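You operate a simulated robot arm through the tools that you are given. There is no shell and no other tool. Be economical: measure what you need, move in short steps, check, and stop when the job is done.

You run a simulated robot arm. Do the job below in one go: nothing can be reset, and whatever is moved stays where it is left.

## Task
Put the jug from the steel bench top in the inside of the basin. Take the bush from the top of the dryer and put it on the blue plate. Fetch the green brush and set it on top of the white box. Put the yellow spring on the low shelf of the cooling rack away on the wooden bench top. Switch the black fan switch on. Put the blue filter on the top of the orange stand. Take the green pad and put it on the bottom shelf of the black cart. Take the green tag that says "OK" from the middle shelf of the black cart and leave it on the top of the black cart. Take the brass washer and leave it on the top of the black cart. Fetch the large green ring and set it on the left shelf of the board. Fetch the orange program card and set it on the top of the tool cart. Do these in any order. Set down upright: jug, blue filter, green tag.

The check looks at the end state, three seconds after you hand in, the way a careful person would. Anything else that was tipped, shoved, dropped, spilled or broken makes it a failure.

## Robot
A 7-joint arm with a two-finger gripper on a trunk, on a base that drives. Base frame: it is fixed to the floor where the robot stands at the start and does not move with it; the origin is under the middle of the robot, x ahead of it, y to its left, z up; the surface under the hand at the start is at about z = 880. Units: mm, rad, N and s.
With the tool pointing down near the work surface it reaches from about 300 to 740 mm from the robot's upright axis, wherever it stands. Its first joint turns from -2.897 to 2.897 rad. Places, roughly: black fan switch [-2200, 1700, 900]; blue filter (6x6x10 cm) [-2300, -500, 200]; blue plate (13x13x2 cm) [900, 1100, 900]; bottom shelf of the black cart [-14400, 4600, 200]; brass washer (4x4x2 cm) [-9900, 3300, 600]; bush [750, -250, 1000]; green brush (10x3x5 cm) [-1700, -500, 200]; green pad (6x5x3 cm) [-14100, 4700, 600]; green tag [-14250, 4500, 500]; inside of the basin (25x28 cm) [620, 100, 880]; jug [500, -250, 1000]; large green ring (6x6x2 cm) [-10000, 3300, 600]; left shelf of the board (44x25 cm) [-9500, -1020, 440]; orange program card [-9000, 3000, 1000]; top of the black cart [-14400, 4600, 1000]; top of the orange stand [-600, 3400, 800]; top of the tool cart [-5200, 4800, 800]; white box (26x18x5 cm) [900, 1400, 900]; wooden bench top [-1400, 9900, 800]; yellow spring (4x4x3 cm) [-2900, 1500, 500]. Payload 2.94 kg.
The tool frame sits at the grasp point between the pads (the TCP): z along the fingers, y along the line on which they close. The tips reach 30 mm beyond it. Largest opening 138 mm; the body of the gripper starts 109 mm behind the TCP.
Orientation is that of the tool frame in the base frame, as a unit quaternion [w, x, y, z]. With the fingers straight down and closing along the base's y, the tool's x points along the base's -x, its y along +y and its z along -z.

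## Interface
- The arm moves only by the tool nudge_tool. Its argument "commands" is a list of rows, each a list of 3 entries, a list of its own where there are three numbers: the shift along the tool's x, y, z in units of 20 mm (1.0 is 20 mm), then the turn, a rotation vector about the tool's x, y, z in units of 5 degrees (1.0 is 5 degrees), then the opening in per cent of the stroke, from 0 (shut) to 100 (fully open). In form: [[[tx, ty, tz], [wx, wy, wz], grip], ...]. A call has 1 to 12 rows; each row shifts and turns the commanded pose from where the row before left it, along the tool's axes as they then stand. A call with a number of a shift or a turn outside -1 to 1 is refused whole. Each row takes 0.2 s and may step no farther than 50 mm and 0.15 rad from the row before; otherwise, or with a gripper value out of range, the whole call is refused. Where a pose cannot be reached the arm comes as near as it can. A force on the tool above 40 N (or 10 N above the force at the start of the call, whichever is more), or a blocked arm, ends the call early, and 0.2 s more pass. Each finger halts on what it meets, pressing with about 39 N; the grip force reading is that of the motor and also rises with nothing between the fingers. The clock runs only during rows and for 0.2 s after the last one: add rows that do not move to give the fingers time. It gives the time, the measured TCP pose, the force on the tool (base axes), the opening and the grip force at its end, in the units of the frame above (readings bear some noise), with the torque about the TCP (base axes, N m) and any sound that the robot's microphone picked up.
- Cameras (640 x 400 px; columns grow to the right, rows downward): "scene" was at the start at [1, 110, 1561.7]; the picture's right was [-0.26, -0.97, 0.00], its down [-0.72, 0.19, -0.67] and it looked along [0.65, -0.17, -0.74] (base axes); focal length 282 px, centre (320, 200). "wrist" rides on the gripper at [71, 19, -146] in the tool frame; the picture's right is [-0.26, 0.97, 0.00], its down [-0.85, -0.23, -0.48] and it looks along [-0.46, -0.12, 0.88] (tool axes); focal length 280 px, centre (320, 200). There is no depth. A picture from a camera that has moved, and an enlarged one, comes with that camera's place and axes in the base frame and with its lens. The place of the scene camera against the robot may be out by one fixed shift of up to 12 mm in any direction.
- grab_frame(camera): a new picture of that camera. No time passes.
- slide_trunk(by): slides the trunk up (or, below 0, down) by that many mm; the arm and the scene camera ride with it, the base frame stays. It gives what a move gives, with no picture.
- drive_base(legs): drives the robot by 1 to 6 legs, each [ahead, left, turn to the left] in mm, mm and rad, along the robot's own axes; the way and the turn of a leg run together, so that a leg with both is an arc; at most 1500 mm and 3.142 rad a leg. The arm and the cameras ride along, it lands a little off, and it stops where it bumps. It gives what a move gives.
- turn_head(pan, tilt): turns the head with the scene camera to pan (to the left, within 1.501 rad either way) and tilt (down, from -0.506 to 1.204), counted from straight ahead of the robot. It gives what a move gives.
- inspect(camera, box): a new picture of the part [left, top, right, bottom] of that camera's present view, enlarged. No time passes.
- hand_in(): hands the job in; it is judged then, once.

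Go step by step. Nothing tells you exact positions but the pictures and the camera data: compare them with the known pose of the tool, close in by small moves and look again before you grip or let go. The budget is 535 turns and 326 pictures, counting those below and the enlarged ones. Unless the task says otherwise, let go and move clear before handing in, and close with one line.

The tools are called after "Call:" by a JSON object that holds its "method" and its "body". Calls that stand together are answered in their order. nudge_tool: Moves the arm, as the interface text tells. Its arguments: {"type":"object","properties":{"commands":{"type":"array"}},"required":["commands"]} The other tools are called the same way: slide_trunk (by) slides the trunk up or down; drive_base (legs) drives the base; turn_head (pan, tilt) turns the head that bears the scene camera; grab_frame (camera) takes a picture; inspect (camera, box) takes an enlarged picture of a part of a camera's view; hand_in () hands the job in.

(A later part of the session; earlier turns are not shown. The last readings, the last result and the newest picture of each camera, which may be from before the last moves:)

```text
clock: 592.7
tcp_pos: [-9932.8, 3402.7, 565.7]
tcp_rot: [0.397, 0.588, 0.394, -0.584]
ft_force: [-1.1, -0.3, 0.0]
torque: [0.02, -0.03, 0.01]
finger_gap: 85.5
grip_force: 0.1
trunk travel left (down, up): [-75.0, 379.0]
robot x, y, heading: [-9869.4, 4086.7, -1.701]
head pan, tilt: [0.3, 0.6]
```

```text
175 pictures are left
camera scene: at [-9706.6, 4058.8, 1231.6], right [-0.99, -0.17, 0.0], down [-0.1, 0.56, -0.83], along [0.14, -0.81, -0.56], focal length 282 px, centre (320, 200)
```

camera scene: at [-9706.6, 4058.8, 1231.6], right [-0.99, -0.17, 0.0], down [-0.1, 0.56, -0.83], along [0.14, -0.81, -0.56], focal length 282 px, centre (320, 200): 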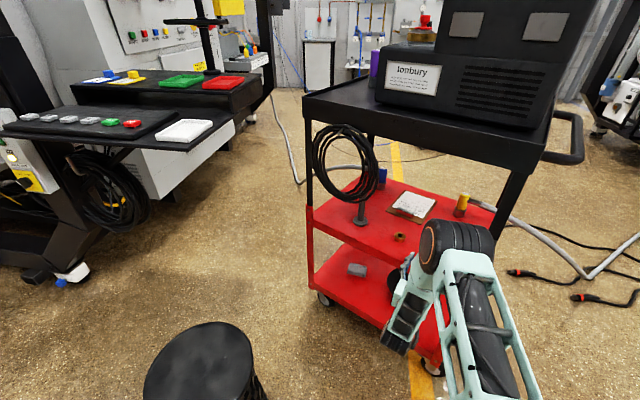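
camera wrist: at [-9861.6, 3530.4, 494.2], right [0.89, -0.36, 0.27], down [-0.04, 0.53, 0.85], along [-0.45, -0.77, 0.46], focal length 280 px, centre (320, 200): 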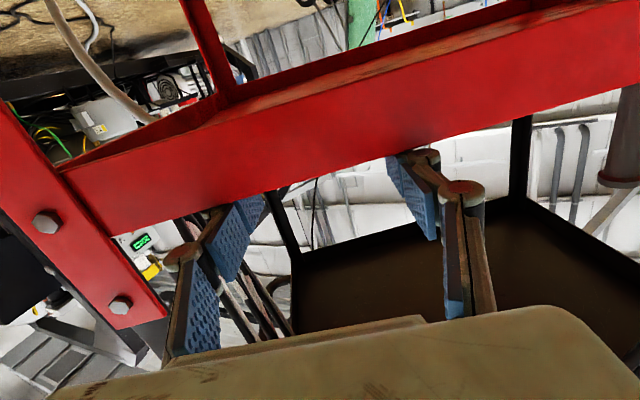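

Call:
{"method": "nudge_tool", "body": {"commands": [[[0, 0, 1], [0, 0, 0], 62], [[0, 0, 1], [0, 0, 0], 62], [[0, 0, 1], [0, 0, 0], 62], [[0, 0, 0.3], [0, 0, 0], 62]]}}

Call:
{"method": "nudge_tool", "body": {"commands": [[[0, 0, 0], [0, 0, 0], 25], [[0, 0, 0], [0, 0, 0], 25], [[0, 0, 0], [0, 0, 0], 25], [[0, 0, 0], [0, 0, 0], 25]]}}

```text
clock: 593.7
tcp_pos: [-9958.6, 3343.2, 562.6]
tcp_rot: [0.398, 0.587, 0.395, -0.584]
ft_force: [0.8, -0.3, 0.1]
torque: [0.02, 0.0, 0.02]
finger_gap: 85.4
grip_force: 0.1
trunk travel left (down, up): [-75.0, 379.0]
robot x, y, heading: [-9869.5, 4086.3, -1.7]
head pan, tilt: [0.3, 0.6]
```

```text
clock: 594.7
tcp_pos: [-9959.3, 3342.2, 563.5]
tcp_rot: [0.398, 0.588, 0.395, -0.584]
ft_force: [-0.4, -0.1, 0.3]
torque: [0.04, -0.01, -0.02]
finger_gap: 49.3
grip_force: 38.5
trunk travel left (down, up): [-75.0, 379.0]
robot x, y, heading: [-9868.5, 4088.5, -1.706]
head pan, tilt: [0.3, 0.6]
```

Something 49 mm wide is held – the ring. Lift 8 mm and withdraw straight back.

Call:
{"method": "nudge_tool", "body": {"commands": [[[-0.4, 0, 0], [0, 0, 0], 25], [[0, 0, -1], [0, 0, 0], 25], [[0, 0, -1], [0, 0, 0], 25], [[0, 0, -1], [0, 0, 0], 25], [[0, 0, -1], [0, 0, 0], 25], [[0, 0, -1], [0, 0, 0], 25], [[0, 0, -1], [0, 0, 0], 25], [[0, 0, -1], [0, 0, 0], 25]]}}

Call:
{"method": "grab_frame", "body": {"camera": "wrist"}}

Call:
{"method": "drive_base", "body": {"legs": [[-350, 0, 0]]}}

Call:
{"method": "grab_frame", "body": {"camera": "scene"}}

```text
clock: 596.5
tcp_pos: [-9906.0, 3471.9, 573.4]
tcp_rot: [0.398, 0.588, 0.394, -0.584]
ft_force: [-0.2, -0.6, 0.3]
torque: [-0.01, -0.01, -0.01]
finger_gap: 49.4
grip_force: 39.1
trunk travel left (down, up): [-75.0, 379.0]
robot x, y, heading: [-9870.8, 4088.3, -1.7]
head pan, tilt: [0.3, 0.6]
```

```text
174 pictures are left
camera wrist: at [-9834.9, 3600.0, 502.4], right [0.89, -0.36, 0.27], down [-0.04, 0.53, 0.85], along [-0.45, -0.77, 0.46], focal length 280 px, centre (320, 200)
```

wrist: 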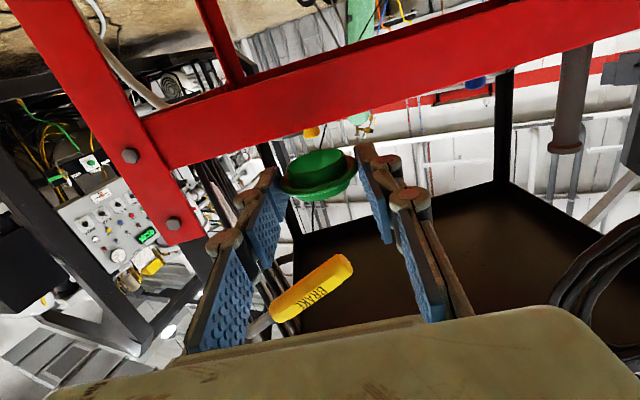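

```text
clock: 598.8
tcp_pos: [-9858.9, 3817.3, 572.7]
tcp_rot: [0.399, 0.586, 0.397, -0.583]
ft_force: [0.2, 0.1, 0.5]
torque: [-0.03, 0.01, -0.05]
finger_gap: 49.4
grip_force: 39.7
trunk travel left (down, up): [-75.0, 379.0]
robot x, y, heading: [-9828.4, 4433.6, -1.693]
head pan, tilt: [0.3, 0.6]
```

```text
173 pictures are left
camera scene: at [-9662.7, 4404.6, 1231.6], right [-0.98, -0.18, 0.0], down [-0.1, 0.56, -0.83], along [0.14, -0.81, -0.56], focal length 282 px, centre (320, 200)
```

scene: 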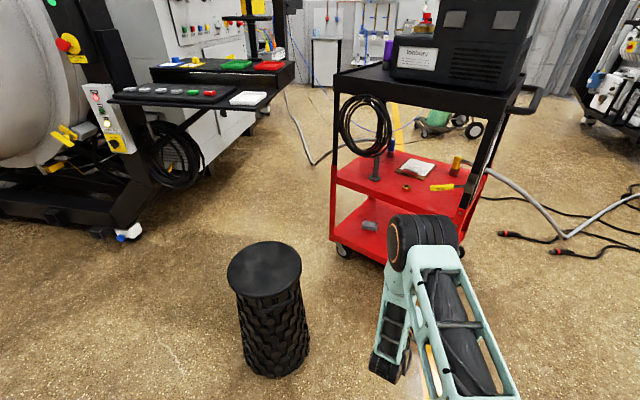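

Ring in hand. I look for a passage to the wall board on the far side.

Call:
{"method": "slide_trunk", "body": {"by": 350}}

Call:
{"method": "drive_base", "body": {"legs": [[-300, 0, 0.12], [0, -1000, 0]]}}

Call:
{"method": "turn_head", "body": {"pan": 0.2, "tilt": 0.4}}

Call:
{"method": "grab_frame", "body": {"camera": "scene"}}

```text
clock: 602.2
tcp_pos: [-9860.6, 3816.7, 922.5]
tcp_rot: [0.399, 0.587, 0.396, -0.583]
ft_force: [1.2, 0.2, -0.2]
torque: [0.02, -0.01, 0.01]
finger_gap: 49.4
grip_force: 38.9
trunk travel left (down, up): [-425.0, 29.0]
robot x, y, heading: [-9829.5, 4433.0, -1.699]
head pan, tilt: [0.3, 0.6]
```

```text
clock: 612.9
tcp_pos: [-10772.3, 4123.8, 922.5]
tcp_rot: [0.431, 0.563, 0.429, -0.559]
ft_force: [0.1, 0.2, 0.1]
torque: [0.03, 0.02, 0.03]
finger_gap: 49.5
grip_force: 39.0
trunk travel left (down, up): [-425.0, 29.0]
robot x, y, heading: [-10810.1, 4737.9, -1.579]
head pan, tilt: [0.3, 0.6]
```

```text
clock: 613.7
tcp_pos: [-10772.4, 4123.2, 922.9]
tcp_rot: [0.431, 0.564, 0.429, -0.559]
ft_force: [0.5, -0.6, 0.5]
torque: [-0.01, -0.01, 0.02]
finger_gap: 49.6
grip_force: 38.9
trunk travel left (down, up): [-425.0, 29.0]
robot x, y, heading: [-10809.1, 4739.0, -1.581]
head pan, tilt: [0.201, 0.4]
```

```text
172 pictures are left
camera scene: at [-10652.0, 4722.6, 1599.7], right [-0.98, -0.19, 0.0], down [-0.07, 0.38, -0.92], along [0.18, -0.9, -0.39], focal length 282 px, centre (320, 200)
```

scene: 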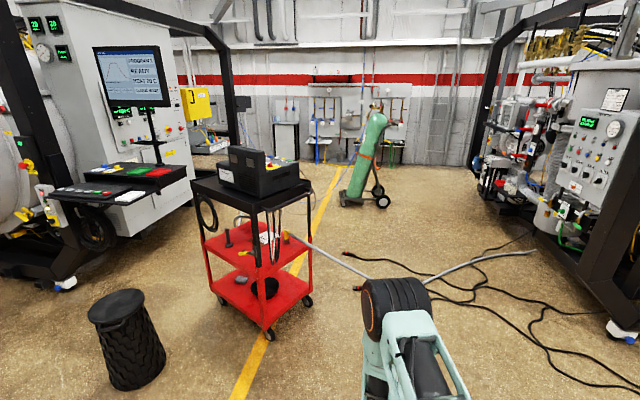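

A wide passage lies right of the red cart, with only cables on the floor. I'll go through along x≈-11050.

Call:
{"method": "drive_base", "body": {"legs": [[0, -250, 0], [1000, 0, 0]]}}

Call:
{"method": "turn_head", "body": {"pan": 0.35, "tilt": 0.9}}

Call:
{"method": "grab_frame", "body": {"camera": "scene"}}

```text
clock: 621.2
tcp_pos: [-11063.1, 3137.6, 922.2]
tcp_rot: [0.424, 0.569, 0.421, -0.564]
ft_force: [0.3, -0.3, -0.8]
torque: [0.02, 0.01, -0.02]
finger_gap: 49.4
grip_force: 39.4
trunk travel left (down, up): [-425.0, 29.0]
robot x, y, heading: [-11084.4, 3757.9, -1.607]
head pan, tilt: [0.201, 0.4]
```

```text
clock: 622.2
tcp_pos: [-11062.7, 3138.5, 922.2]
tcp_rot: [0.425, 0.568, 0.422, -0.564]
ft_force: [-0.4, -0.7, -0.6]
torque: [0.0, -0.03, 0.03]
finger_gap: 49.2
grip_force: 39.1
trunk travel left (down, up): [-425.0, 29.0]
robot x, y, heading: [-11083.5, 3752.8, -1.611]
head pan, tilt: [0.351, 0.901]
```

```text
171 pictures are left
camera scene: at [-10918.2, 3753.9, 1556.8], right [-0.95, -0.31, 0.0], down [-0.24, 0.74, -0.62], along [0.19, -0.59, -0.78], focal length 282 px, centre (320, 200)
```

scene: 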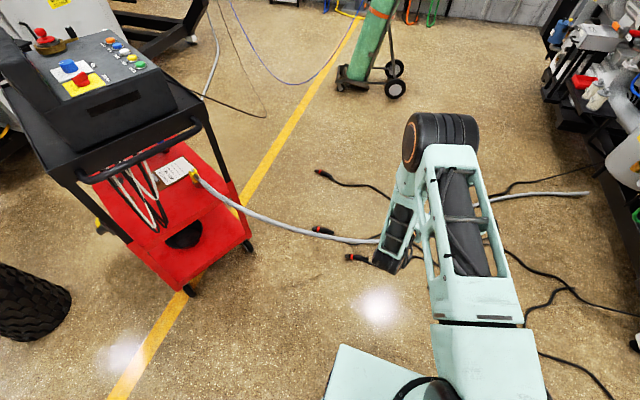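

Call:
{"method": "drive_base", "body": {"legs": [[400, 0, 0.03]]}}

Call:
{"method": "grab_frame", "body": {"camera": "scene"}}

```text
clock: 624.7
tcp_pos: [-11054.4, 2735.6, 923.6]
tcp_rot: [0.432, 0.563, 0.429, -0.559]
ft_force: [0.4, 0.0, -0.6]
torque: [0.03, -0.04, 0.0]
finger_gap: 49.7
grip_force: 38.8
trunk travel left (down, up): [-425.0, 29.0]
robot x, y, heading: [-11094.0, 3350.5, -1.577]
head pan, tilt: [0.351, 0.901]
```

```text
170 pictures are left
camera scene: at [-10926.9, 3354.4, 1556.8], right [-0.94, -0.34, 0.0], down [-0.26, 0.74, -0.62], along [0.21, -0.58, -0.78], focal length 282 px, centre (320, 200)
```

scene: 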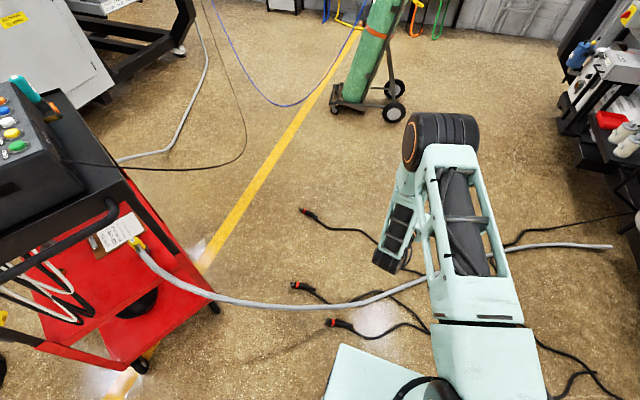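

Call:
{"method": "drive_base", "body": {"legs": [[350, 0, 0]]}}

Call:
{"method": "grab_frame", "body": {"camera": "scene"}}

```text
clock: 627.0
tcp_pos: [-11054.2, 2382.5, 922.5]
tcp_rot: [0.433, 0.563, 0.43, -0.558]
ft_force: [0.0, 0.3, -0.3]
torque: [0.01, 0.01, 0.02]
finger_gap: 49.6
grip_force: 39.4
trunk travel left (down, up): [-425.0, 29.0]
robot x, y, heading: [-11097.0, 2999.5, -1.574]
head pan, tilt: [0.351, 0.901]
```

```text
169 pictures are left
camera scene: at [-10929.2, 3002.3, 1556.8], right [-0.94, -0.34, 0.0], down [-0.27, 0.74, -0.62], along [0.21, -0.58, -0.78], focal length 282 px, centre (320, 200)
```

scene: 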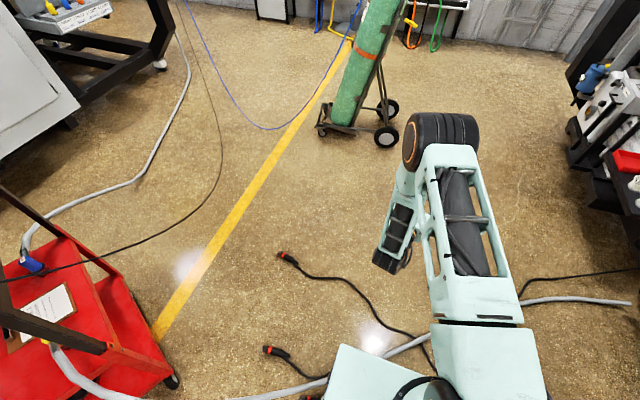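

No collision with the hoses. I shift right a bit to clear the gas-cylinder trolley and continue towards the wall.

Call:
{"method": "drive_base", "body": {"legs": [[300, -180, 0], [1500, 0, 0], [1000, 0, 0]]}}

Call:
{"method": "turn_head", "body": {"pan": 0.8, "tilt": 0.5}}

Call:
{"method": "grab_frame", "body": {"camera": "scene"}}

```text
clock: 641.0
tcp_pos: [-11173.4, -407.3, 923.4]
tcp_rot: [0.443, 0.555, 0.44, -0.55]
ft_force: [0.2, 0.5, 0.0]
torque: [0.02, 0.02, 0.0]
finger_gap: 49.6
grip_force: 39.0
trunk travel left (down, up): [-425.0, 29.0]
robot x, y, heading: [-11234.7, 207.9, -1.542]
head pan, tilt: [0.351, 0.901]
```

```text
clock: 641.9
tcp_pos: [-11173.3, -406.2, 922.2]
tcp_rot: [0.443, 0.555, 0.44, -0.55]
ft_force: [-0.2, 0.5, -0.3]
torque: [0.0, 0.0, 0.05]
finger_gap: 49.5
grip_force: 39.5
trunk travel left (down, up): [-425.0, 29.0]
robot x, y, heading: [-11236.1, 208.3, -1.538]
head pan, tilt: [0.799, 0.499]
```

```text
168 pictures are left
camera scene: at [-11029.3, 225.4, 1590.6], right [-0.68, -0.74, 0.0], down [-0.35, 0.32, -0.88], along [0.65, -0.59, -0.48], focal length 282 px, centre (320, 200)
```

scene: 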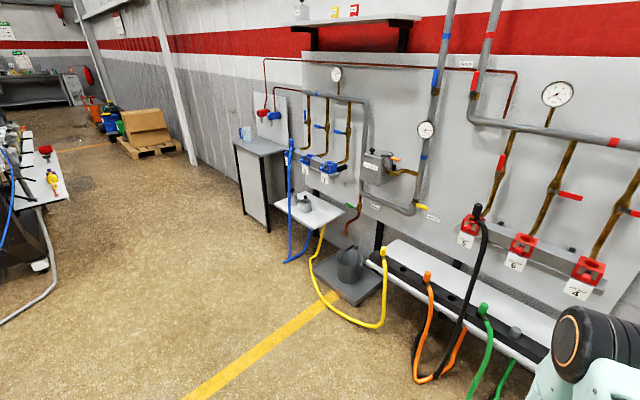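

Call:
{"method": "inspect", "body": {"camera": "scene", "box": [230, 120, 430, 320]}}

```text
2.00 times, centred on (330, 220) of scene
camera zoom: at [-11029.3, 225.4, 1590.6], right [-0.68, -0.74, 0.0], down [-0.35, 0.32, -0.88], along [0.65, -0.59, -0.48], focal length 564 px, centre (300, 160)
```

zoom: 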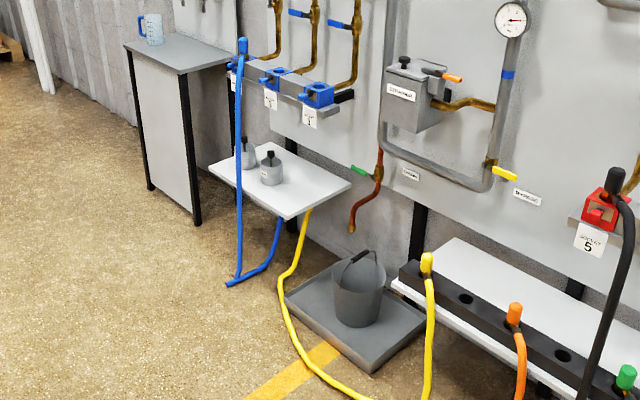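

The left shelf (white) spans x≈-9750…-9260, y≈-870…-1190 with two bottles in its middle/left; its right end near (-9660, -950) is free. I drive there.

Call:
{"method": "drive_base", "body": {"legs": [[0, 1500, -0.033], [0, 60, 0]]}}

Call:
{"method": "turn_head", "body": {"pan": 0.25, "tilt": 0.8}}

Call:
{"method": "grab_frame", "body": {"camera": "scene"}}

```text
clock: 656.1
tcp_pos: [-9609.2, -371.1, 922.6]
tcp_rot: [0.439, 0.558, 0.436, -0.553]
ft_force: [-0.3, 0.4, -0.6]
torque: [0.03, -0.01, 0.01]
finger_gap: 49.3
grip_force: 39.2
trunk travel left (down, up): [-425.0, 29.0]
robot x, y, heading: [-9664.1, 241.8, -1.55]
head pan, tilt: [0.799, 0.499]
```

```text
clock: 657.1
tcp_pos: [-9607.6, -371.3, 922.4]
tcp_rot: [0.439, 0.557, 0.437, -0.554]
ft_force: [0.6, -0.2, 0.3]
torque: [0.05, -0.01, 0.04]
finger_gap: 49.6
grip_force: 39.0
trunk travel left (down, up): [-425.0, 29.0]
robot x, y, heading: [-9666.4, 246.1, -1.555]
head pan, tilt: [0.25, 0.799]
```

```text
166 pictures are left
camera scene: at [-9502.6, 243.9, 1564.7], right [-0.96, -0.27, 0.0], down [-0.19, 0.69, -0.7], along [0.19, -0.67, -0.72], focal length 282 px, centre (320, 200)
```

scene: 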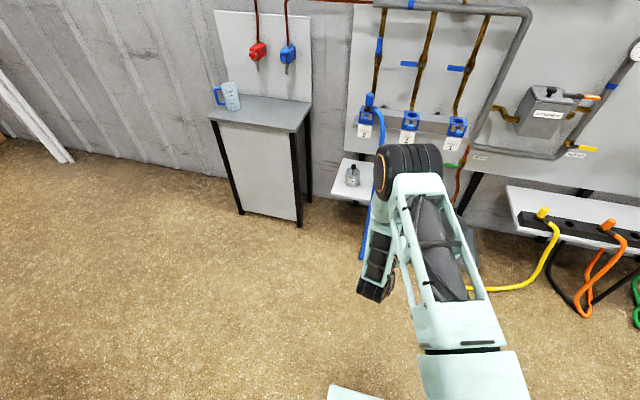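

Call:
{"method": "nudge_tool", "body": {"commands": [[[0, 0, 0], [-1, 0, 0], 25], [[0, 0, 0], [-1, 0, 0], 25], [[0, 0, 0], [-0.7, 0, 0], 25]]}}

Call:
{"method": "slide_trunk", "body": {"by": -380}}

Call:
{"method": "grab_frame", "body": {"camera": "wrist"}}

Call:
{"method": "grab_frame", "body": {"camera": "scene"}}

```text
clock: 657.9
tcp_pos: [-9607.7, -370.7, 922.5]
tcp_rot: [0.503, 0.501, 0.499, -0.497]
ft_force: [-0.2, -0.2, -0.4]
torque: [0.0, 0.0, -0.02]
finger_gap: 49.2
grip_force: 39.6
trunk travel left (down, up): [-425.0, 29.0]
robot x, y, heading: [-9663.2, 244.3, -1.556]
head pan, tilt: [0.25, 0.799]
```

```text
clock: 661.5
tcp_pos: [-9607.2, -372.0, 541.3]
tcp_rot: [0.502, 0.501, 0.499, -0.497]
ft_force: [-0.2, 1.2, -0.6]
torque: [-0.01, 0.01, -0.02]
finger_gap: 49.6
grip_force: 38.7
trunk travel left (down, up): [-45.0, 409.0]
robot x, y, heading: [-9663.1, 247.9, -1.549]
head pan, tilt: [0.25, 0.799]
```

```text
165 pictures are left
camera wrist: at [-9588.5, -225.4, 471.3], right [0.96, 0.0, 0.27], down [-0.24, 0.47, 0.85], along [-0.13, -0.88, 0.46], focal length 280 px, centre (320, 200)
```

wrist: 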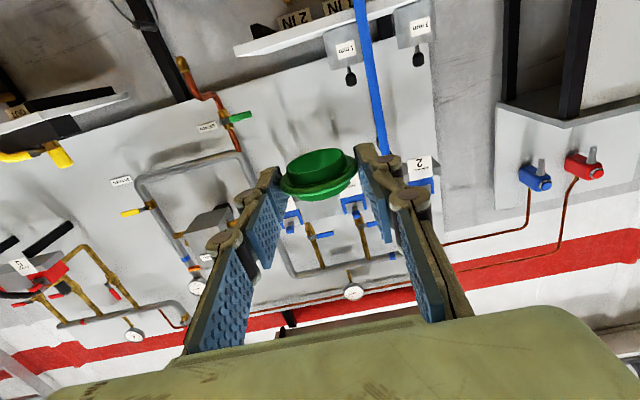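

```text
164 pictures are left
camera scene: at [-9502.6, 243.9, 1184.7], right [-0.96, -0.26, 0.0], down [-0.19, 0.69, -0.7], along [0.18, -0.67, -0.72], focal length 282 px, centre (320, 200)
```

scene: 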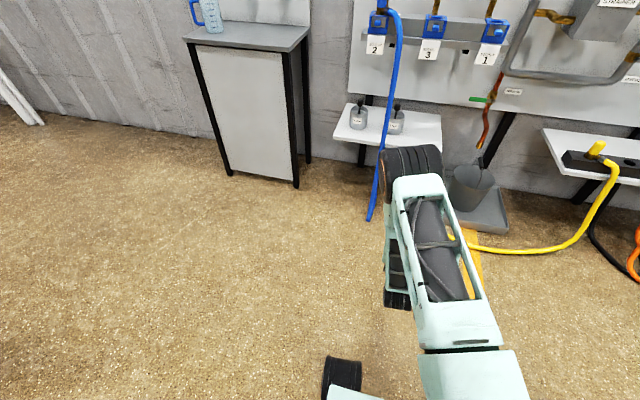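

Call:
{"method": "inspect", "body": {"camera": "wrist", "box": [210, 0, 470, 110]}}

Call:
{"method": "inspect", "body": {"camera": "scene", "box": [310, 60, 470, 180]}}

```text
2.46 times, centred on (340, 55) of wrist
camera zoom: at [-9588.5, -225.4, 471.3], right [0.96, 0.0, 0.27], down [-0.24, 0.47, 0.85], along [-0.13, -0.88, 0.46], focal length 690 px, centre (271, 557)
```

zoom: 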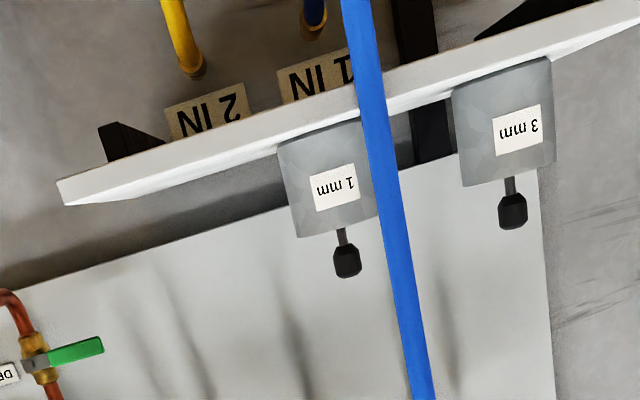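

```text
3.33 times, centred on (390, 120) of scene
camera zoom: at [-9502.6, 243.9, 1184.7], right [-0.96, -0.26, 0.0], down [-0.19, 0.69, -0.7], along [0.18, -0.67, -0.72], focal length 941 px, centre (87, 467)
```

zoom: 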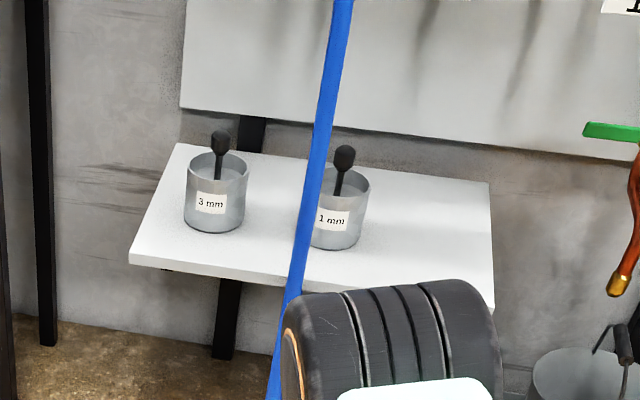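

Shelf z≈441, free right end. I drive up so the ring hovers just in front, then extend over it.

Call:
{"method": "drive_base", "body": {"legs": [[0, -48, -0.021], [410, 0, 0]]}}

Call:
{"method": "grab_frame", "body": {"camera": "wrist"}}

Call:
{"method": "grab_frame", "body": {"camera": "scene"}}

```text
clock: 664.8
tcp_pos: [-9669.8, -783.2, 542.5]
tcp_rot: [0.496, 0.507, 0.493, -0.503]
ft_force: [0.0, 0.4, -0.7]
torque: [0.01, 0.0, -0.01]
finger_gap: 49.6
grip_force: 38.9
trunk travel left (down, up): [-45.0, 409.0]
robot x, y, heading: [-9710.5, -167.1, -1.576]
head pan, tilt: [0.25, 0.799]
```

```text
161 pictures are left
camera wrist: at [-9647.6, -637.6, 471.3], right [0.96, -0.02, 0.27], down [-0.23, 0.48, 0.85], along [-0.15, -0.88, 0.46], focal length 280 px, centre (320, 200)
```

wrist: 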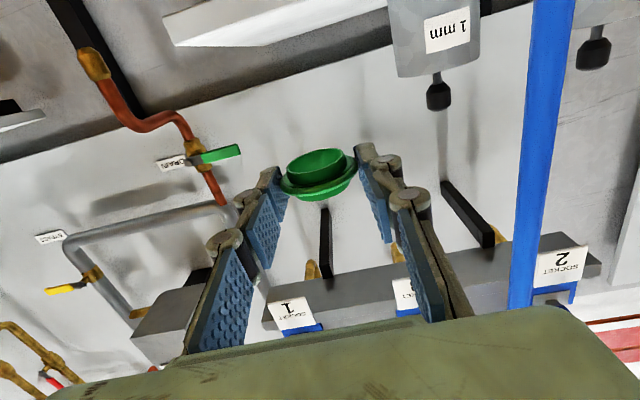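

```text
160 pictures are left
camera scene: at [-9551.3, -170.2, 1184.7], right [-0.97, -0.24, 0.0], down [-0.17, 0.7, -0.7], along [0.17, -0.68, -0.72], focal length 282 px, centre (320, 200)
```

scene: 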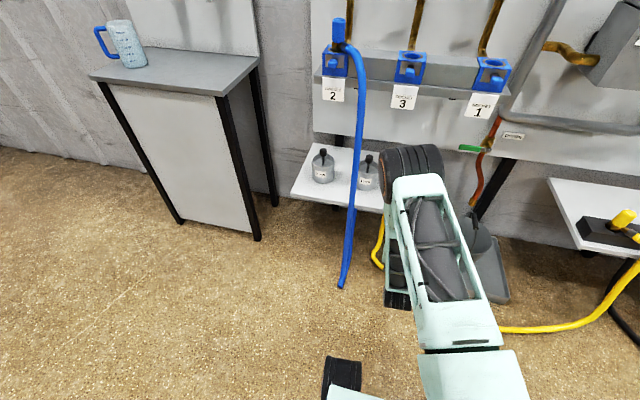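

Call:
{"method": "nudge_tool", "body": {"commands": [[[0, 0, 0.9], [0, 0, 0], 25], [[0, 0, 0.9], [0, 0, 0], 25], [[0, 0, 0.9], [0, 0, 0], 25], [[0, 0, 0.9], [0, 0, 0], 25], [[0, 0, 0.9], [0, 0, 0], 25], [[0, 0, 0.9], [0, 0, 0], 25], [[0, 0, 0.9], [0, 0, 0], 25], [[0, 0, 0.9], [0, 0, 0], 25], [[1, 0, 0], [0, 0, 0], 25], [[1, 0, 0], [0, 0, 0], 25], [[1, 0, 0], [0, 0, 0], 25]]}}

Call:
{"method": "grab_frame", "body": {"camera": "wrist"}}

```text
clock: 667.2
tcp_pos: [-9673.2, -926.8, 481.7]
tcp_rot: [0.496, 0.508, 0.493, -0.504]
ft_force: [-0.4, -0.2, 0.0]
torque: [-0.01, -0.05, 0.0]
finger_gap: 49.3
grip_force: 39.3
trunk travel left (down, up): [-45.0, 409.0]
robot x, y, heading: [-9709.0, -161.8, -1.575]
head pan, tilt: [0.25, 0.799]
```

```text
159 pictures are left
camera wrist: at [-9650.4, -781.6, 411.0], right [0.96, -0.02, 0.27], down [-0.23, 0.48, 0.85], along [-0.15, -0.88, 0.46], focal length 280 px, centre (320, 200)
```

wrist: 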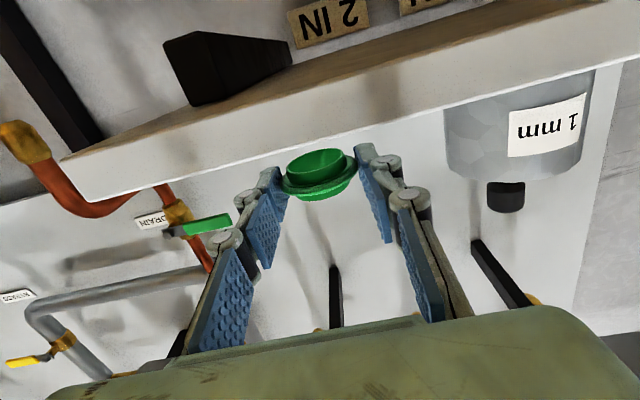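

Call:
{"method": "nudge_tool", "body": {"commands": [[[0.8, 0, 0], [0, 0, 0], 25], [[0.15, 0, 0], [0, 0, 0], 25], [[0, 0, 0], [0, 0, 0], 25]]}}

Call:
{"method": "nudge_tool", "body": {"commands": [[[0.1, 0, 0], [0, 0, 0], 25], [[0.1, 0, 0], [0, 0, 0], 25]]}}

Call:
{"method": "nudge_tool", "body": {"commands": [[[0.1, 0, 0], [0, 0, 0], 25], [[0, 0, 0], [0, 0, 0], 25]]}}

```text
clock: 668.0
tcp_pos: [-9671.6, -925.9, 462.6]
tcp_rot: [0.496, 0.507, 0.493, -0.504]
ft_force: [0.3, 0.1, -0.9]
torque: [0.01, 0.01, 0.0]
finger_gap: 49.7
grip_force: 39.1
trunk travel left (down, up): [-45.0, 409.0]
robot x, y, heading: [-9711.9, -169.3, -1.576]
head pan, tilt: [0.25, 0.799]
```

```text
clock: 668.6
tcp_pos: [-9671.6, -925.9, 459.3]
tcp_rot: [0.496, 0.508, 0.493, -0.504]
ft_force: [0.2, 0.2, -1.2]
torque: [0.01, 0.0, 0.0]
finger_gap: 49.2
grip_force: 38.8
trunk travel left (down, up): [-45.0, 409.0]
robot x, y, heading: [-9714.2, -165.8, -1.573]
head pan, tilt: [0.25, 0.799]
```

```text
clock: 669.2
tcp_pos: [-9672.4, -926.8, 456.5]
tcp_rot: [0.496, 0.507, 0.493, -0.504]
ft_force: [-0.4, -1.6, -0.7]
torque: [0.03, 0.03, -0.02]
finger_gap: 49.6
grip_force: 38.9
trunk travel left (down, up): [-45.0, 409.0]
robot x, y, heading: [-9711.8, -167.0, -1.576]
head pan, tilt: [0.25, 0.799]
```

Call:
{"method": "nudge_tool", "body": {"commands": [[[0.1, 0, 0], [0, 0, 0], 25], [[0, 0, 0], [0, 0, 0], 25]]}}

Call:
{"method": "nudge_tool", "body": {"commands": [[[0.1, 0, 0], [0, 0, 0], 25], [[0, 0, 0], [0, 0, 0], 25]]}}

Call:
{"method": "nudge_tool", "body": {"commands": [[[0.1, 0, 0], [0, 0, 0], 25], [[0, 0, 0], [0, 0, 0], 25]]}}

```text
clock: 669.8
tcp_pos: [-9672.8, -926.0, 455.5]
tcp_rot: [0.496, 0.508, 0.493, -0.504]
ft_force: [0.1, -0.2, -0.1]
torque: [-0.02, -0.04, 0.0]
finger_gap: 49.4
grip_force: 39.0
trunk travel left (down, up): [-45.0, 409.0]
robot x, y, heading: [-9713.3, -167.6, -1.581]
head pan, tilt: [0.25, 0.799]
```

```text
clock: 670.4
tcp_pos: [-9672.7, -926.7, 453.5]
tcp_rot: [0.496, 0.508, 0.492, -0.503]
ft_force: [0.8, 0.2, 0.1]
torque: [-0.01, -0.01, -0.04]
finger_gap: 49.5
grip_force: 38.6
trunk travel left (down, up): [-45.0, 409.0]
robot x, y, heading: [-9709.9, -168.0, -1.578]
head pan, tilt: [0.25, 0.799]
```

```text
clock: 671.0
tcp_pos: [-9671.1, -928.0, 452.9]
tcp_rot: [0.497, 0.506, 0.493, -0.504]
ft_force: [0.5, -0.1, 6.4]
torque: [-0.07, 0.01, -0.04]
finger_gap: 49.7
grip_force: 38.9
trunk travel left (down, up): [-45.0, 409.0]
robot x, y, heading: [-9711.6, -164.7, -1.571]
head pan, tilt: [0.25, 0.799]
```

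Contact at z≈453. Release, rise slightly, withdraw straight back.

Call:
{"method": "nudge_tool", "body": {"commands": [[[-0.05, 0, 0], [0, 0, 0], 55], [[0, 0, 0], [0, 0, 0], 55], [[0, 0, 0], [0, 0, 0], 55], [[0, 0, -1], [0, 0, 0], 55], [[0, 0, -1], [0, 0, 0], 55], [[0, 0, -1], [0, 0, 0], 55], [[0, 0, -1], [0, 0, 0], 55], [[0, 0, -1], [0, 0, 0], 55], [[0, 0, -1], [0, 0, 0], 55], [[0, 0, -1], [0, 0, 0], 55], [[0, 0, -1], [0, 0, 0], 55]]}}

Call:
{"method": "drive_base", "body": {"legs": [[-350, 0, 0]]}}

Call:
{"method": "slide_trunk", "body": {"by": 380}}

Call:
{"method": "inspect", "body": {"camera": "scene", "box": [300, 80, 480, 220]}}

Call:
{"method": "grab_frame", "body": {"camera": "wrist"}}

```text
clock: 673.4
tcp_pos: [-9670.9, -767.5, 452.6]
tcp_rot: [0.497, 0.507, 0.493, -0.503]
ft_force: [0.7, 0.2, -0.3]
torque: [0.01, 0.02, -0.02]
finger_gap: 76.1
grip_force: 0.0
trunk travel left (down, up): [-45.0, 409.0]
robot x, y, heading: [-9711.1, -164.6, -1.573]
head pan, tilt: [0.25, 0.799]
```

```text
clock: 675.6
tcp_pos: [-9667.9, -427.9, 452.7]
tcp_rot: [0.497, 0.507, 0.494, -0.502]
ft_force: [-0.3, -0.7, 0.1]
torque: [-0.02, 0.0, -0.03]
finger_gap: 75.8
grip_force: 0.0
trunk travel left (down, up): [-45.0, 409.0]
robot x, y, heading: [-9708.8, 170.7, -1.575]
head pan, tilt: [0.25, 0.799]
```

```text
clock: 679.3
tcp_pos: [-9667.0, -427.9, 832.1]
tcp_rot: [0.496, 0.507, 0.494, -0.503]
ft_force: [0.1, -0.6, 0.1]
torque: [0.03, -0.01, 0.06]
finger_gap: 75.7
grip_force: 0.1
trunk travel left (down, up): [-425.0, 29.0]
robot x, y, heading: [-9710.1, 173.3, -1.573]
head pan, tilt: [0.25, 0.799]
```

```text
2.86 times, centred on (390, 150) of scene
camera zoom: at [-9550.4, 170.4, 1564.7], right [-0.97, -0.25, 0.0], down [-0.18, 0.69, -0.7], along [0.17, -0.68, -0.72], focal length 806 px, centre (120, 343)
```

zoom: 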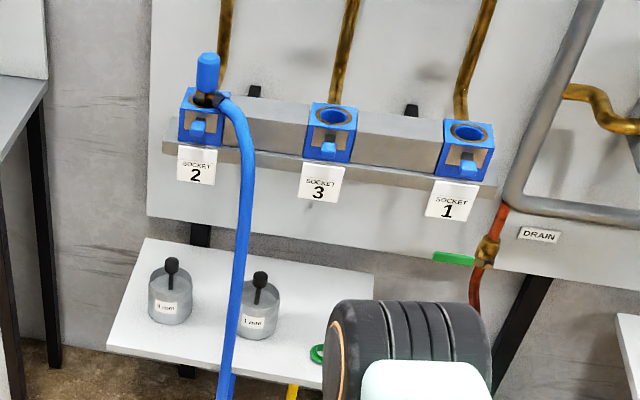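

```text
157 pictures are left
camera wrist: at [-9645.4, -282.5, 761.5], right [0.96, -0.02, 0.27], down [-0.23, 0.48, 0.85], along [-0.14, -0.88, 0.46], focal length 280 px, centre (320, 200)
```

wrist: 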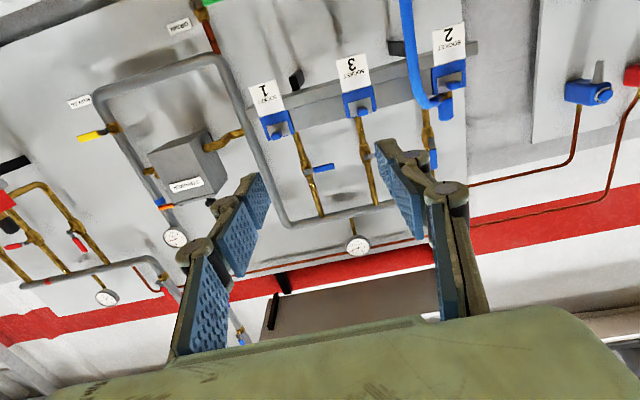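

The ring is on the left shelf. Now back the same way for the brass washer.

Call:
{"method": "drive_base", "body": {"legs": [[0, -1500, 0], [0, -40, 0], [-1500, 0, 0], [-1500, 0, 0], [-1000, 0, 0]]}}

Call:
{"method": "drive_base", "body": {"legs": [[0, 1350, 0]]}}

Call:
{"method": "turn_head", "body": {"pan": 0.2, "tilt": 0.7}}

Call:
{"method": "grab_frame", "body": {"camera": "scene"}}

```text
clock: 711.9
tcp_pos: [-11156.2, 3551.5, 831.1]
tcp_rot: [0.493, 0.51, 0.491, -0.506]
ft_force: [-0.1, 0.2, 0.9]
torque: [0.02, 0.0, -0.02]
finger_gap: 75.9
grip_force: 0.2
trunk travel left (down, up): [-425.0, 29.0]
robot x, y, heading: [-11192.1, 4151.9, -1.583]
head pan, tilt: [0.25, 0.799]
```

```text
clock: 723.9
tcp_pos: [-9813.9, 3523.9, 831.7]
tcp_rot: [0.49, 0.513, 0.487, -0.509]
ft_force: [1.0, -1.3, 0.3]
torque: [-0.01, -0.03, -0.01]
finger_gap: 75.8
grip_force: 0.0
trunk travel left (down, up): [-425.0, 29.0]
robot x, y, heading: [-9844.6, 4124.9, -1.593]
head pan, tilt: [0.25, 0.799]
```

```text
clock: 724.6
tcp_pos: [-9815.7, 3523.3, 831.8]
tcp_rot: [0.49, 0.513, 0.487, -0.51]
ft_force: [-0.6, 0.4, -0.3]
torque: [0.01, 0.01, 0.0]
finger_gap: 76.1
grip_force: 0.1
trunk travel left (down, up): [-425.0, 29.0]
robot x, y, heading: [-9842.6, 4125.2, -1.594]
head pan, tilt: [0.201, 0.7]
```

```text
156 pictures are left
camera scene: at [-9686.3, 4113.8, 1572.9], right [-0.98, -0.17, 0.0], down [-0.11, 0.63, -0.76], along [0.13, -0.75, -0.64], focal length 282 px, centre (320, 200)
```

scene: 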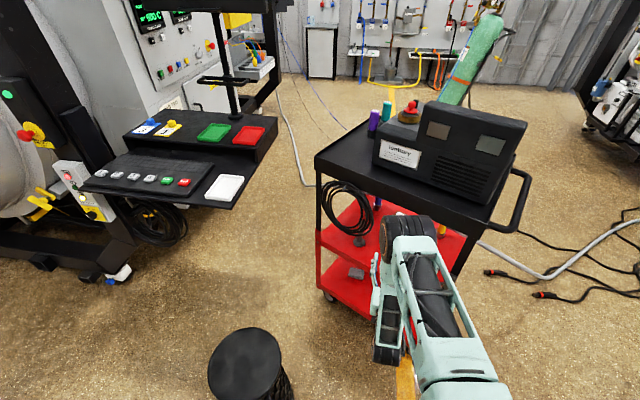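

Call:
{"method": "nudge_tool", "body": {"commands": [[[0, 0, 0], [1, 0, 0], 50], [[0, 0, 0], [1, 0, 0], 50], [[0, 0, 0], [1, 0, 0], 50], [[0, 0, 0], [0.9, 0, 0], 50]]}}

Call:
{"method": "slide_trunk", "body": {"by": -267}}

Call:
{"method": "inspect", "body": {"camera": "scene", "box": [300, 100, 520, 280]}}

Call:
{"method": "grab_frame", "body": {"camera": "wrist"}}

```text
clock: 725.6
tcp_pos: [-9815.4, 3523.4, 832.6]
tcp_rot: [0.397, 0.588, 0.395, -0.584]
ft_force: [0.7, 0.4, -0.2]
torque: [0.0, -0.06, -0.01]
finger_gap: 68.9
grip_force: 0.1
trunk travel left (down, up): [-425.0, 29.0]
robot x, y, heading: [-9843.1, 4125.6, -1.598]
head pan, tilt: [0.201, 0.7]
```

```text
clock: 728.3
tcp_pos: [-9815.3, 3524.1, 565.6]
tcp_rot: [0.397, 0.588, 0.395, -0.584]
ft_force: [0.7, 0.4, -0.4]
torque: [0.04, -0.02, 0.01]
finger_gap: 68.9
grip_force: 0.0
trunk travel left (down, up): [-158.0, 296.0]
robot x, y, heading: [-9842.2, 4123.2, -1.593]
head pan, tilt: [0.201, 0.7]
```

```text
2.22 times, centred on (410, 190) of scene
camera zoom: at [-9686.3, 4113.8, 1306.0], right [-0.98, -0.17, 0.0], down [-0.11, 0.63, -0.76], along [0.13, -0.75, -0.64], focal length 627 px, centre (120, 222)
```

zoom: 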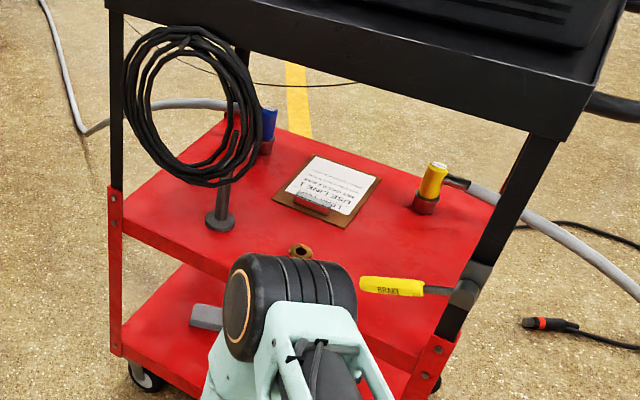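

```text
154 pictures are left
camera wrist: at [-9743.5, 3651.9, 494.4], right [0.89, -0.36, 0.27], down [-0.04, 0.53, 0.85], along [-0.45, -0.77, 0.46], focal length 280 px, centre (320, 200)
```

wrist: 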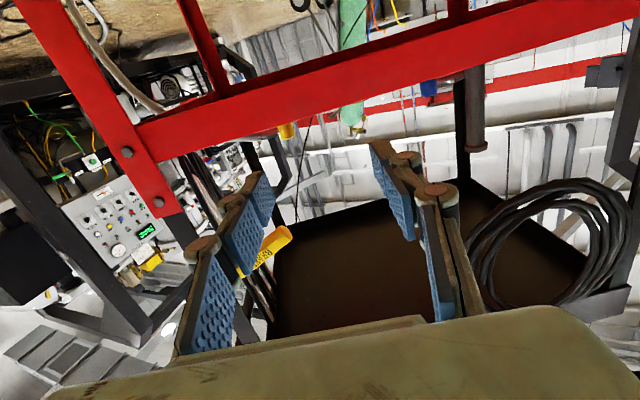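

The washer is at about (-9861, 3266). Shifting left 54 mm and driving ahead 90 mm, then advancing.

Call:
{"method": "nudge_tool", "body": {"commands": [[[0, 0.9, 0], [0, 0, 0], 50], [[0, 0.9, 0], [0, 0, 0], 50], [[0, 0.9, 0], [0, 0, 0], 50]]}}

Call:
{"method": "drive_base", "body": {"legs": [[90, 0, 0]]}}

Call:
{"method": "inspect", "body": {"camera": "scene", "box": [300, 100, 520, 280]}}

```text
clock: 729.1
tcp_pos: [-9766.8, 3503.8, 564.5]
tcp_rot: [0.396, 0.589, 0.394, -0.585]
ft_force: [-0.1, 0.5, 0.2]
torque: [0.0, 0.0, 0.02]
finger_gap: 68.8
grip_force: 0.0
trunk travel left (down, up): [-158.0, 296.0]
robot x, y, heading: [-9840.1, 4122.1, -1.599]
head pan, tilt: [0.201, 0.7]
```

```text
clock: 730.2
tcp_pos: [-9769.2, 3415.8, 564.6]
tcp_rot: [0.396, 0.588, 0.394, -0.584]
ft_force: [-0.5, -0.3, -0.6]
torque: [0.01, 0.0, 0.01]
finger_gap: 68.9
grip_force: 0.0
trunk travel left (down, up): [-158.0, 296.0]
robot x, y, heading: [-9849.1, 4034.2, -1.593]
head pan, tilt: [0.201, 0.7]
```

```text
2.22 times, centred on (410, 190) of scene
camera zoom: at [-9688.7, 4024.9, 1305.9], right [-0.98, -0.17, 0.0], down [-0.11, 0.63, -0.77], along [0.13, -0.75, -0.64], focal length 627 px, centre (120, 222)
```

zoom: 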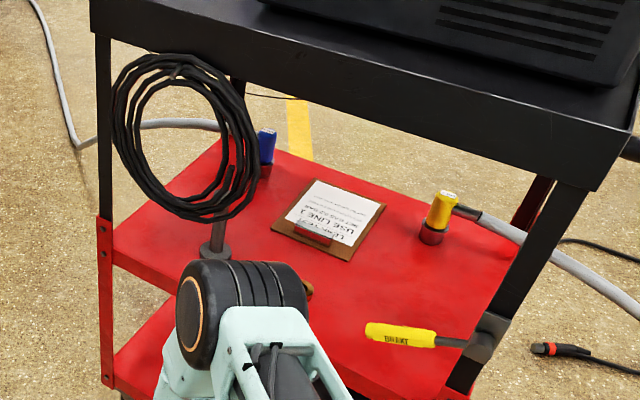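

Call:
{"method": "nudge_tool", "body": {"commands": [[[0, -0.75, 0], [0, 0, 0], 50], [[0, -0.72, 0.2], [0, 0, 0], 50], [[0, 0, 1], [0, 0, 0], 50], [[0, 0, 1], [0, 0, 0], 50], [[0, 0, 1], [0, 0, 0], 50], [[0, 0, 1], [0, 0, 0], 50], [[0, 0, 1], [0, 0, 0], 50]]}}

Call:
{"method": "grab_frame", "body": {"camera": "scene"}}

Call:
{"method": "grab_frame", "body": {"camera": "wrist"}}

```text
clock: 731.8
tcp_pos: [-9835.0, 3328.9, 563.1]
tcp_rot: [0.396, 0.588, 0.394, -0.585]
ft_force: [-0.4, 0.4, 0.9]
torque: [0.02, 0.0, 0.03]
finger_gap: 69.1
grip_force: 0.0
trunk travel left (down, up): [-158.0, 296.0]
robot x, y, heading: [-9847.3, 4032.6, -1.598]
head pan, tilt: [0.201, 0.7]
```

```text
152 pictures are left
camera scene: at [-9688.6, 4024.8, 1305.9], right [-0.98, -0.17, 0.0], down [-0.11, 0.63, -0.76], along [0.13, -0.75, -0.64], focal length 282 px, centre (320, 200)
```

scene: 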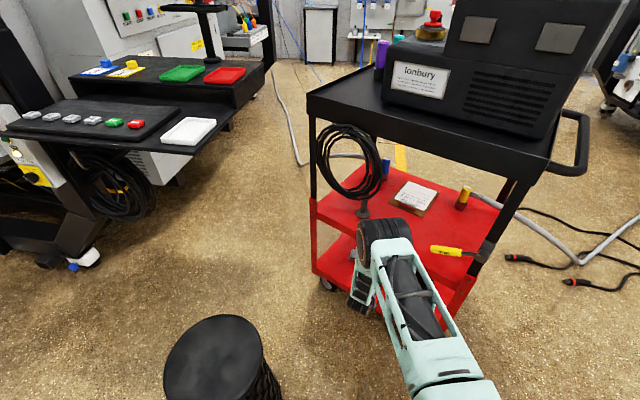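

```text
151 pictures are left
camera wrist: at [-9763.8, 3456.3, 493.2], right [0.89, -0.36, 0.27], down [-0.04, 0.53, 0.85], along [-0.45, -0.77, 0.46], focal length 280 px, centre (320, 200)
```

wrist: 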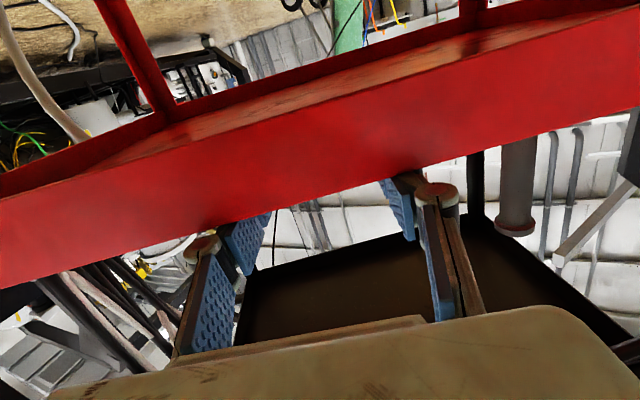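

Call:
{"method": "nudge_tool", "body": {"commands": [[[0, 0, 1], [0, 0, 0], 50], [[0, 0, 1], [0, 0, 0], 50], [[0, 0, 0.5], [0, 0, 0], 50]]}}

Call:
{"method": "nudge_tool", "body": {"commands": [[[0, 0, 0], [0, 0, 0], 10], [[0, 0, 0], [0, 0, 0], 10], [[0, 0, 0], [0, 0, 0], 10], [[0, 0, 0], [0, 0, 0], 10]]}}

```text
clock: 732.6
tcp_pos: [-9855.0, 3282.5, 564.1]
tcp_rot: [0.396, 0.589, 0.394, -0.584]
ft_force: [0.7, -1.1, -0.3]
torque: [0.02, -0.01, 0.01]
finger_gap: 68.8
grip_force: 0.0
trunk travel left (down, up): [-158.0, 296.0]
robot x, y, heading: [-9848.2, 4040.4, -1.594]
head pan, tilt: [0.201, 0.7]
```

```text
clock: 733.6
tcp_pos: [-9854.5, 3282.4, 563.1]
tcp_rot: [0.397, 0.589, 0.394, -0.584]
ft_force: [-0.3, 0.7, -0.6]
torque: [0.02, 0.04, 0.01]
finger_gap: 37.9
grip_force: 38.9
trunk travel left (down, up): [-158.0, 296.0]
robot x, y, heading: [-9844.4, 4037.2, -1.601]
head pan, tilt: [0.201, 0.7]
```

Washer held at 38 mm. Lift and withdraw.

Call:
{"method": "nudge_tool", "body": {"commands": [[[-0.4, 0, 0], [0, 0, 0], 10], [[0, 0, -1], [0, 0, 0], 10], [[0, 0, -1], [0, 0, 0], 10], [[0, 0, -1], [0, 0, 0], 10], [[0, 0, -1], [0, 0, 0], 10], [[0, 0, -1], [0, 0, 0], 10], [[0, 0, -1], [0, 0, 0], 10], [[0, 0, -1], [0, 0, 0], 10], [[0, 0, -1], [0, 0, 0], 10]]}}

Call:
{"method": "grab_frame", "body": {"camera": "wrist"}}

Call:
{"method": "drive_base", "body": {"legs": [[-700, 0, 0]]}}

Call:
{"method": "slide_trunk", "body": {"by": 267}}

Call:
{"method": "grab_frame", "body": {"camera": "scene"}}

```text
clock: 735.6
tcp_pos: [-9792.7, 3432.1, 572.7]
tcp_rot: [0.396, 0.589, 0.394, -0.584]
ft_force: [-0.4, -0.4, -1.2]
torque: [0.02, -0.04, 0.01]
finger_gap: 38.4
grip_force: 39.2
trunk travel left (down, up): [-158.0, 296.0]
robot x, y, heading: [-9849.6, 4035.8, -1.6]
head pan, tilt: [0.201, 0.7]
```

```text
150 pictures are left
camera wrist: at [-9721.5, 3560.3, 502.5], right [0.89, -0.36, 0.27], down [-0.04, 0.53, 0.85], along [-0.45, -0.77, 0.46], focal length 280 px, centre (320, 200)
```

wrist: 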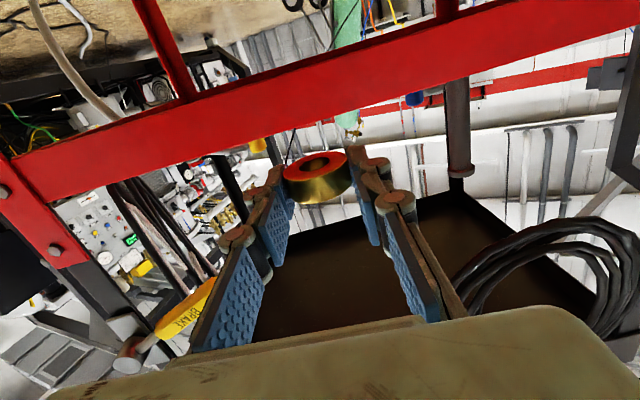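

```text
clock: 739.5
tcp_pos: [-9777.1, 4139.5, 573.0]
tcp_rot: [0.393, 0.591, 0.391, -0.586]
ft_force: [0.4, -0.3, -0.6]
torque: [0.01, 0.01, 0.0]
finger_gap: 37.9
grip_force: 38.8
trunk travel left (down, up): [-158.0, 296.0]
robot x, y, heading: [-9824.1, 4742.9, -1.606]
head pan, tilt: [0.201, 0.7]
```

```text
clock: 742.2
tcp_pos: [-9776.5, 4139.4, 838.5]
tcp_rot: [0.393, 0.59, 0.392, -0.586]
ft_force: [0.2, 0.7, -1.2]
torque: [0.01, -0.01, -0.04]
finger_gap: 37.7
grip_force: 39.5
trunk travel left (down, up): [-425.0, 29.0]
robot x, y, heading: [-9825.5, 4744.5, -1.611]
head pan, tilt: [0.201, 0.7]
```

```text
149 pictures are left
camera scene: at [-9666.0, 4730.7, 1572.9], right [-0.99, -0.16, 0.0], down [-0.1, 0.64, -0.76], along [0.12, -0.75, -0.64], focal length 282 px, centre (320, 200)
```

scene: 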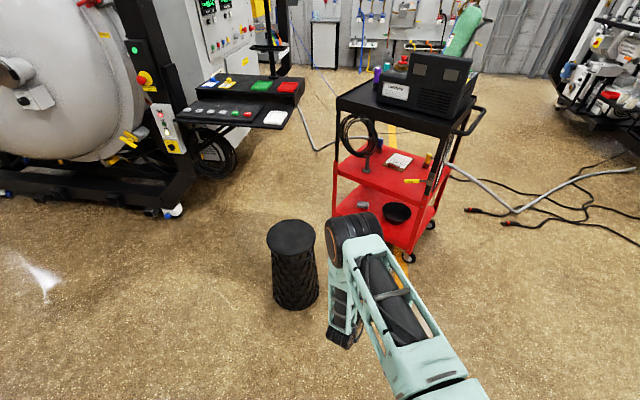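

Washer held. Now to the black cart: turn to face -x and drive.

Call:
{"method": "drive_base", "body": {"legs": [[0, 0, -1.53], [1500, 0, 0], [1200, 0, 0]]}}

Call:
{"method": "turn_head", "body": {"pan": 0.15, "tilt": 0.5}}

Call:
{"method": "grab_frame", "body": {"camera": "scene"}}

```text
clock: 759.0
tcp_pos: [-13128.4, 4558.4, 840.3]
tcp_rot: [-0.109, 0.699, -0.113, -0.698]
ft_force: [0.2, 0.4, -0.6]
torque: [0.02, 0.0, 0.0]
finger_gap: 37.8
grip_force: 39.5
trunk travel left (down, up): [-425.0, 29.0]
robot x, y, heading: [-12528.4, 4652.1, -3.1]
head pan, tilt: [0.201, 0.7]
```

```text
clock: 759.8
tcp_pos: [-13128.9, 4558.6, 840.0]
tcp_rot: [-0.109, 0.699, -0.113, -0.697]
ft_force: [0.5, -0.2, -0.7]
torque: [-0.01, -0.02, 0.03]
finger_gap: 38.4
grip_force: 39.2
trunk travel left (down, up): [-425.0, 29.0]
robot x, y, heading: [-12529.6, 4651.7, -3.099]
head pan, tilt: [0.15, 0.499]
```

```text
148 pictures are left
camera scene: at [-12527.6, 4498.6, 1590.6], right [-0.19, 0.98, 0.0], down [0.47, 0.09, -0.88], along [-0.86, -0.17, -0.48], focal length 282 px, centre (320, 200)
```

scene: 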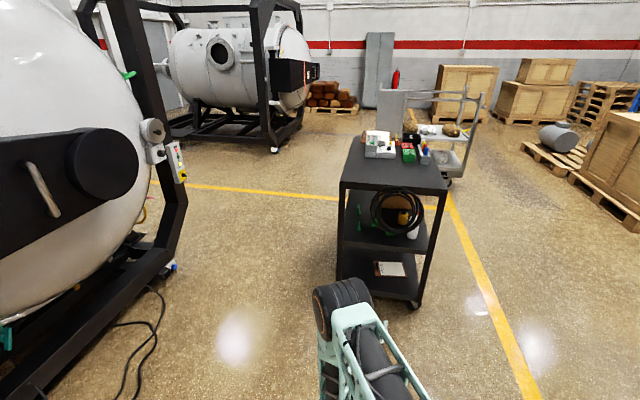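

Call:
{"method": "inspect", "body": {"camera": "scene", "box": [310, 100, 490, 310]}}

```text
1.90 times, centred on (400, 205) of scene
camera zoom: at [-12527.6, 4498.6, 1590.6], right [-0.19, 0.98, 0.0], down [0.47, 0.09, -0.88], along [-0.86, -0.17, -0.48], focal length 538 px, centre (168, 190)
```

zoom: 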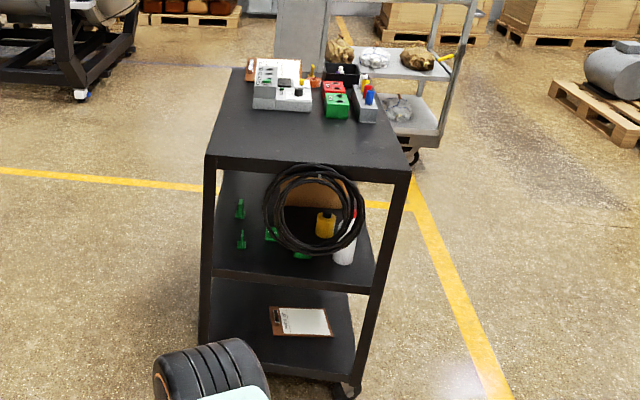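

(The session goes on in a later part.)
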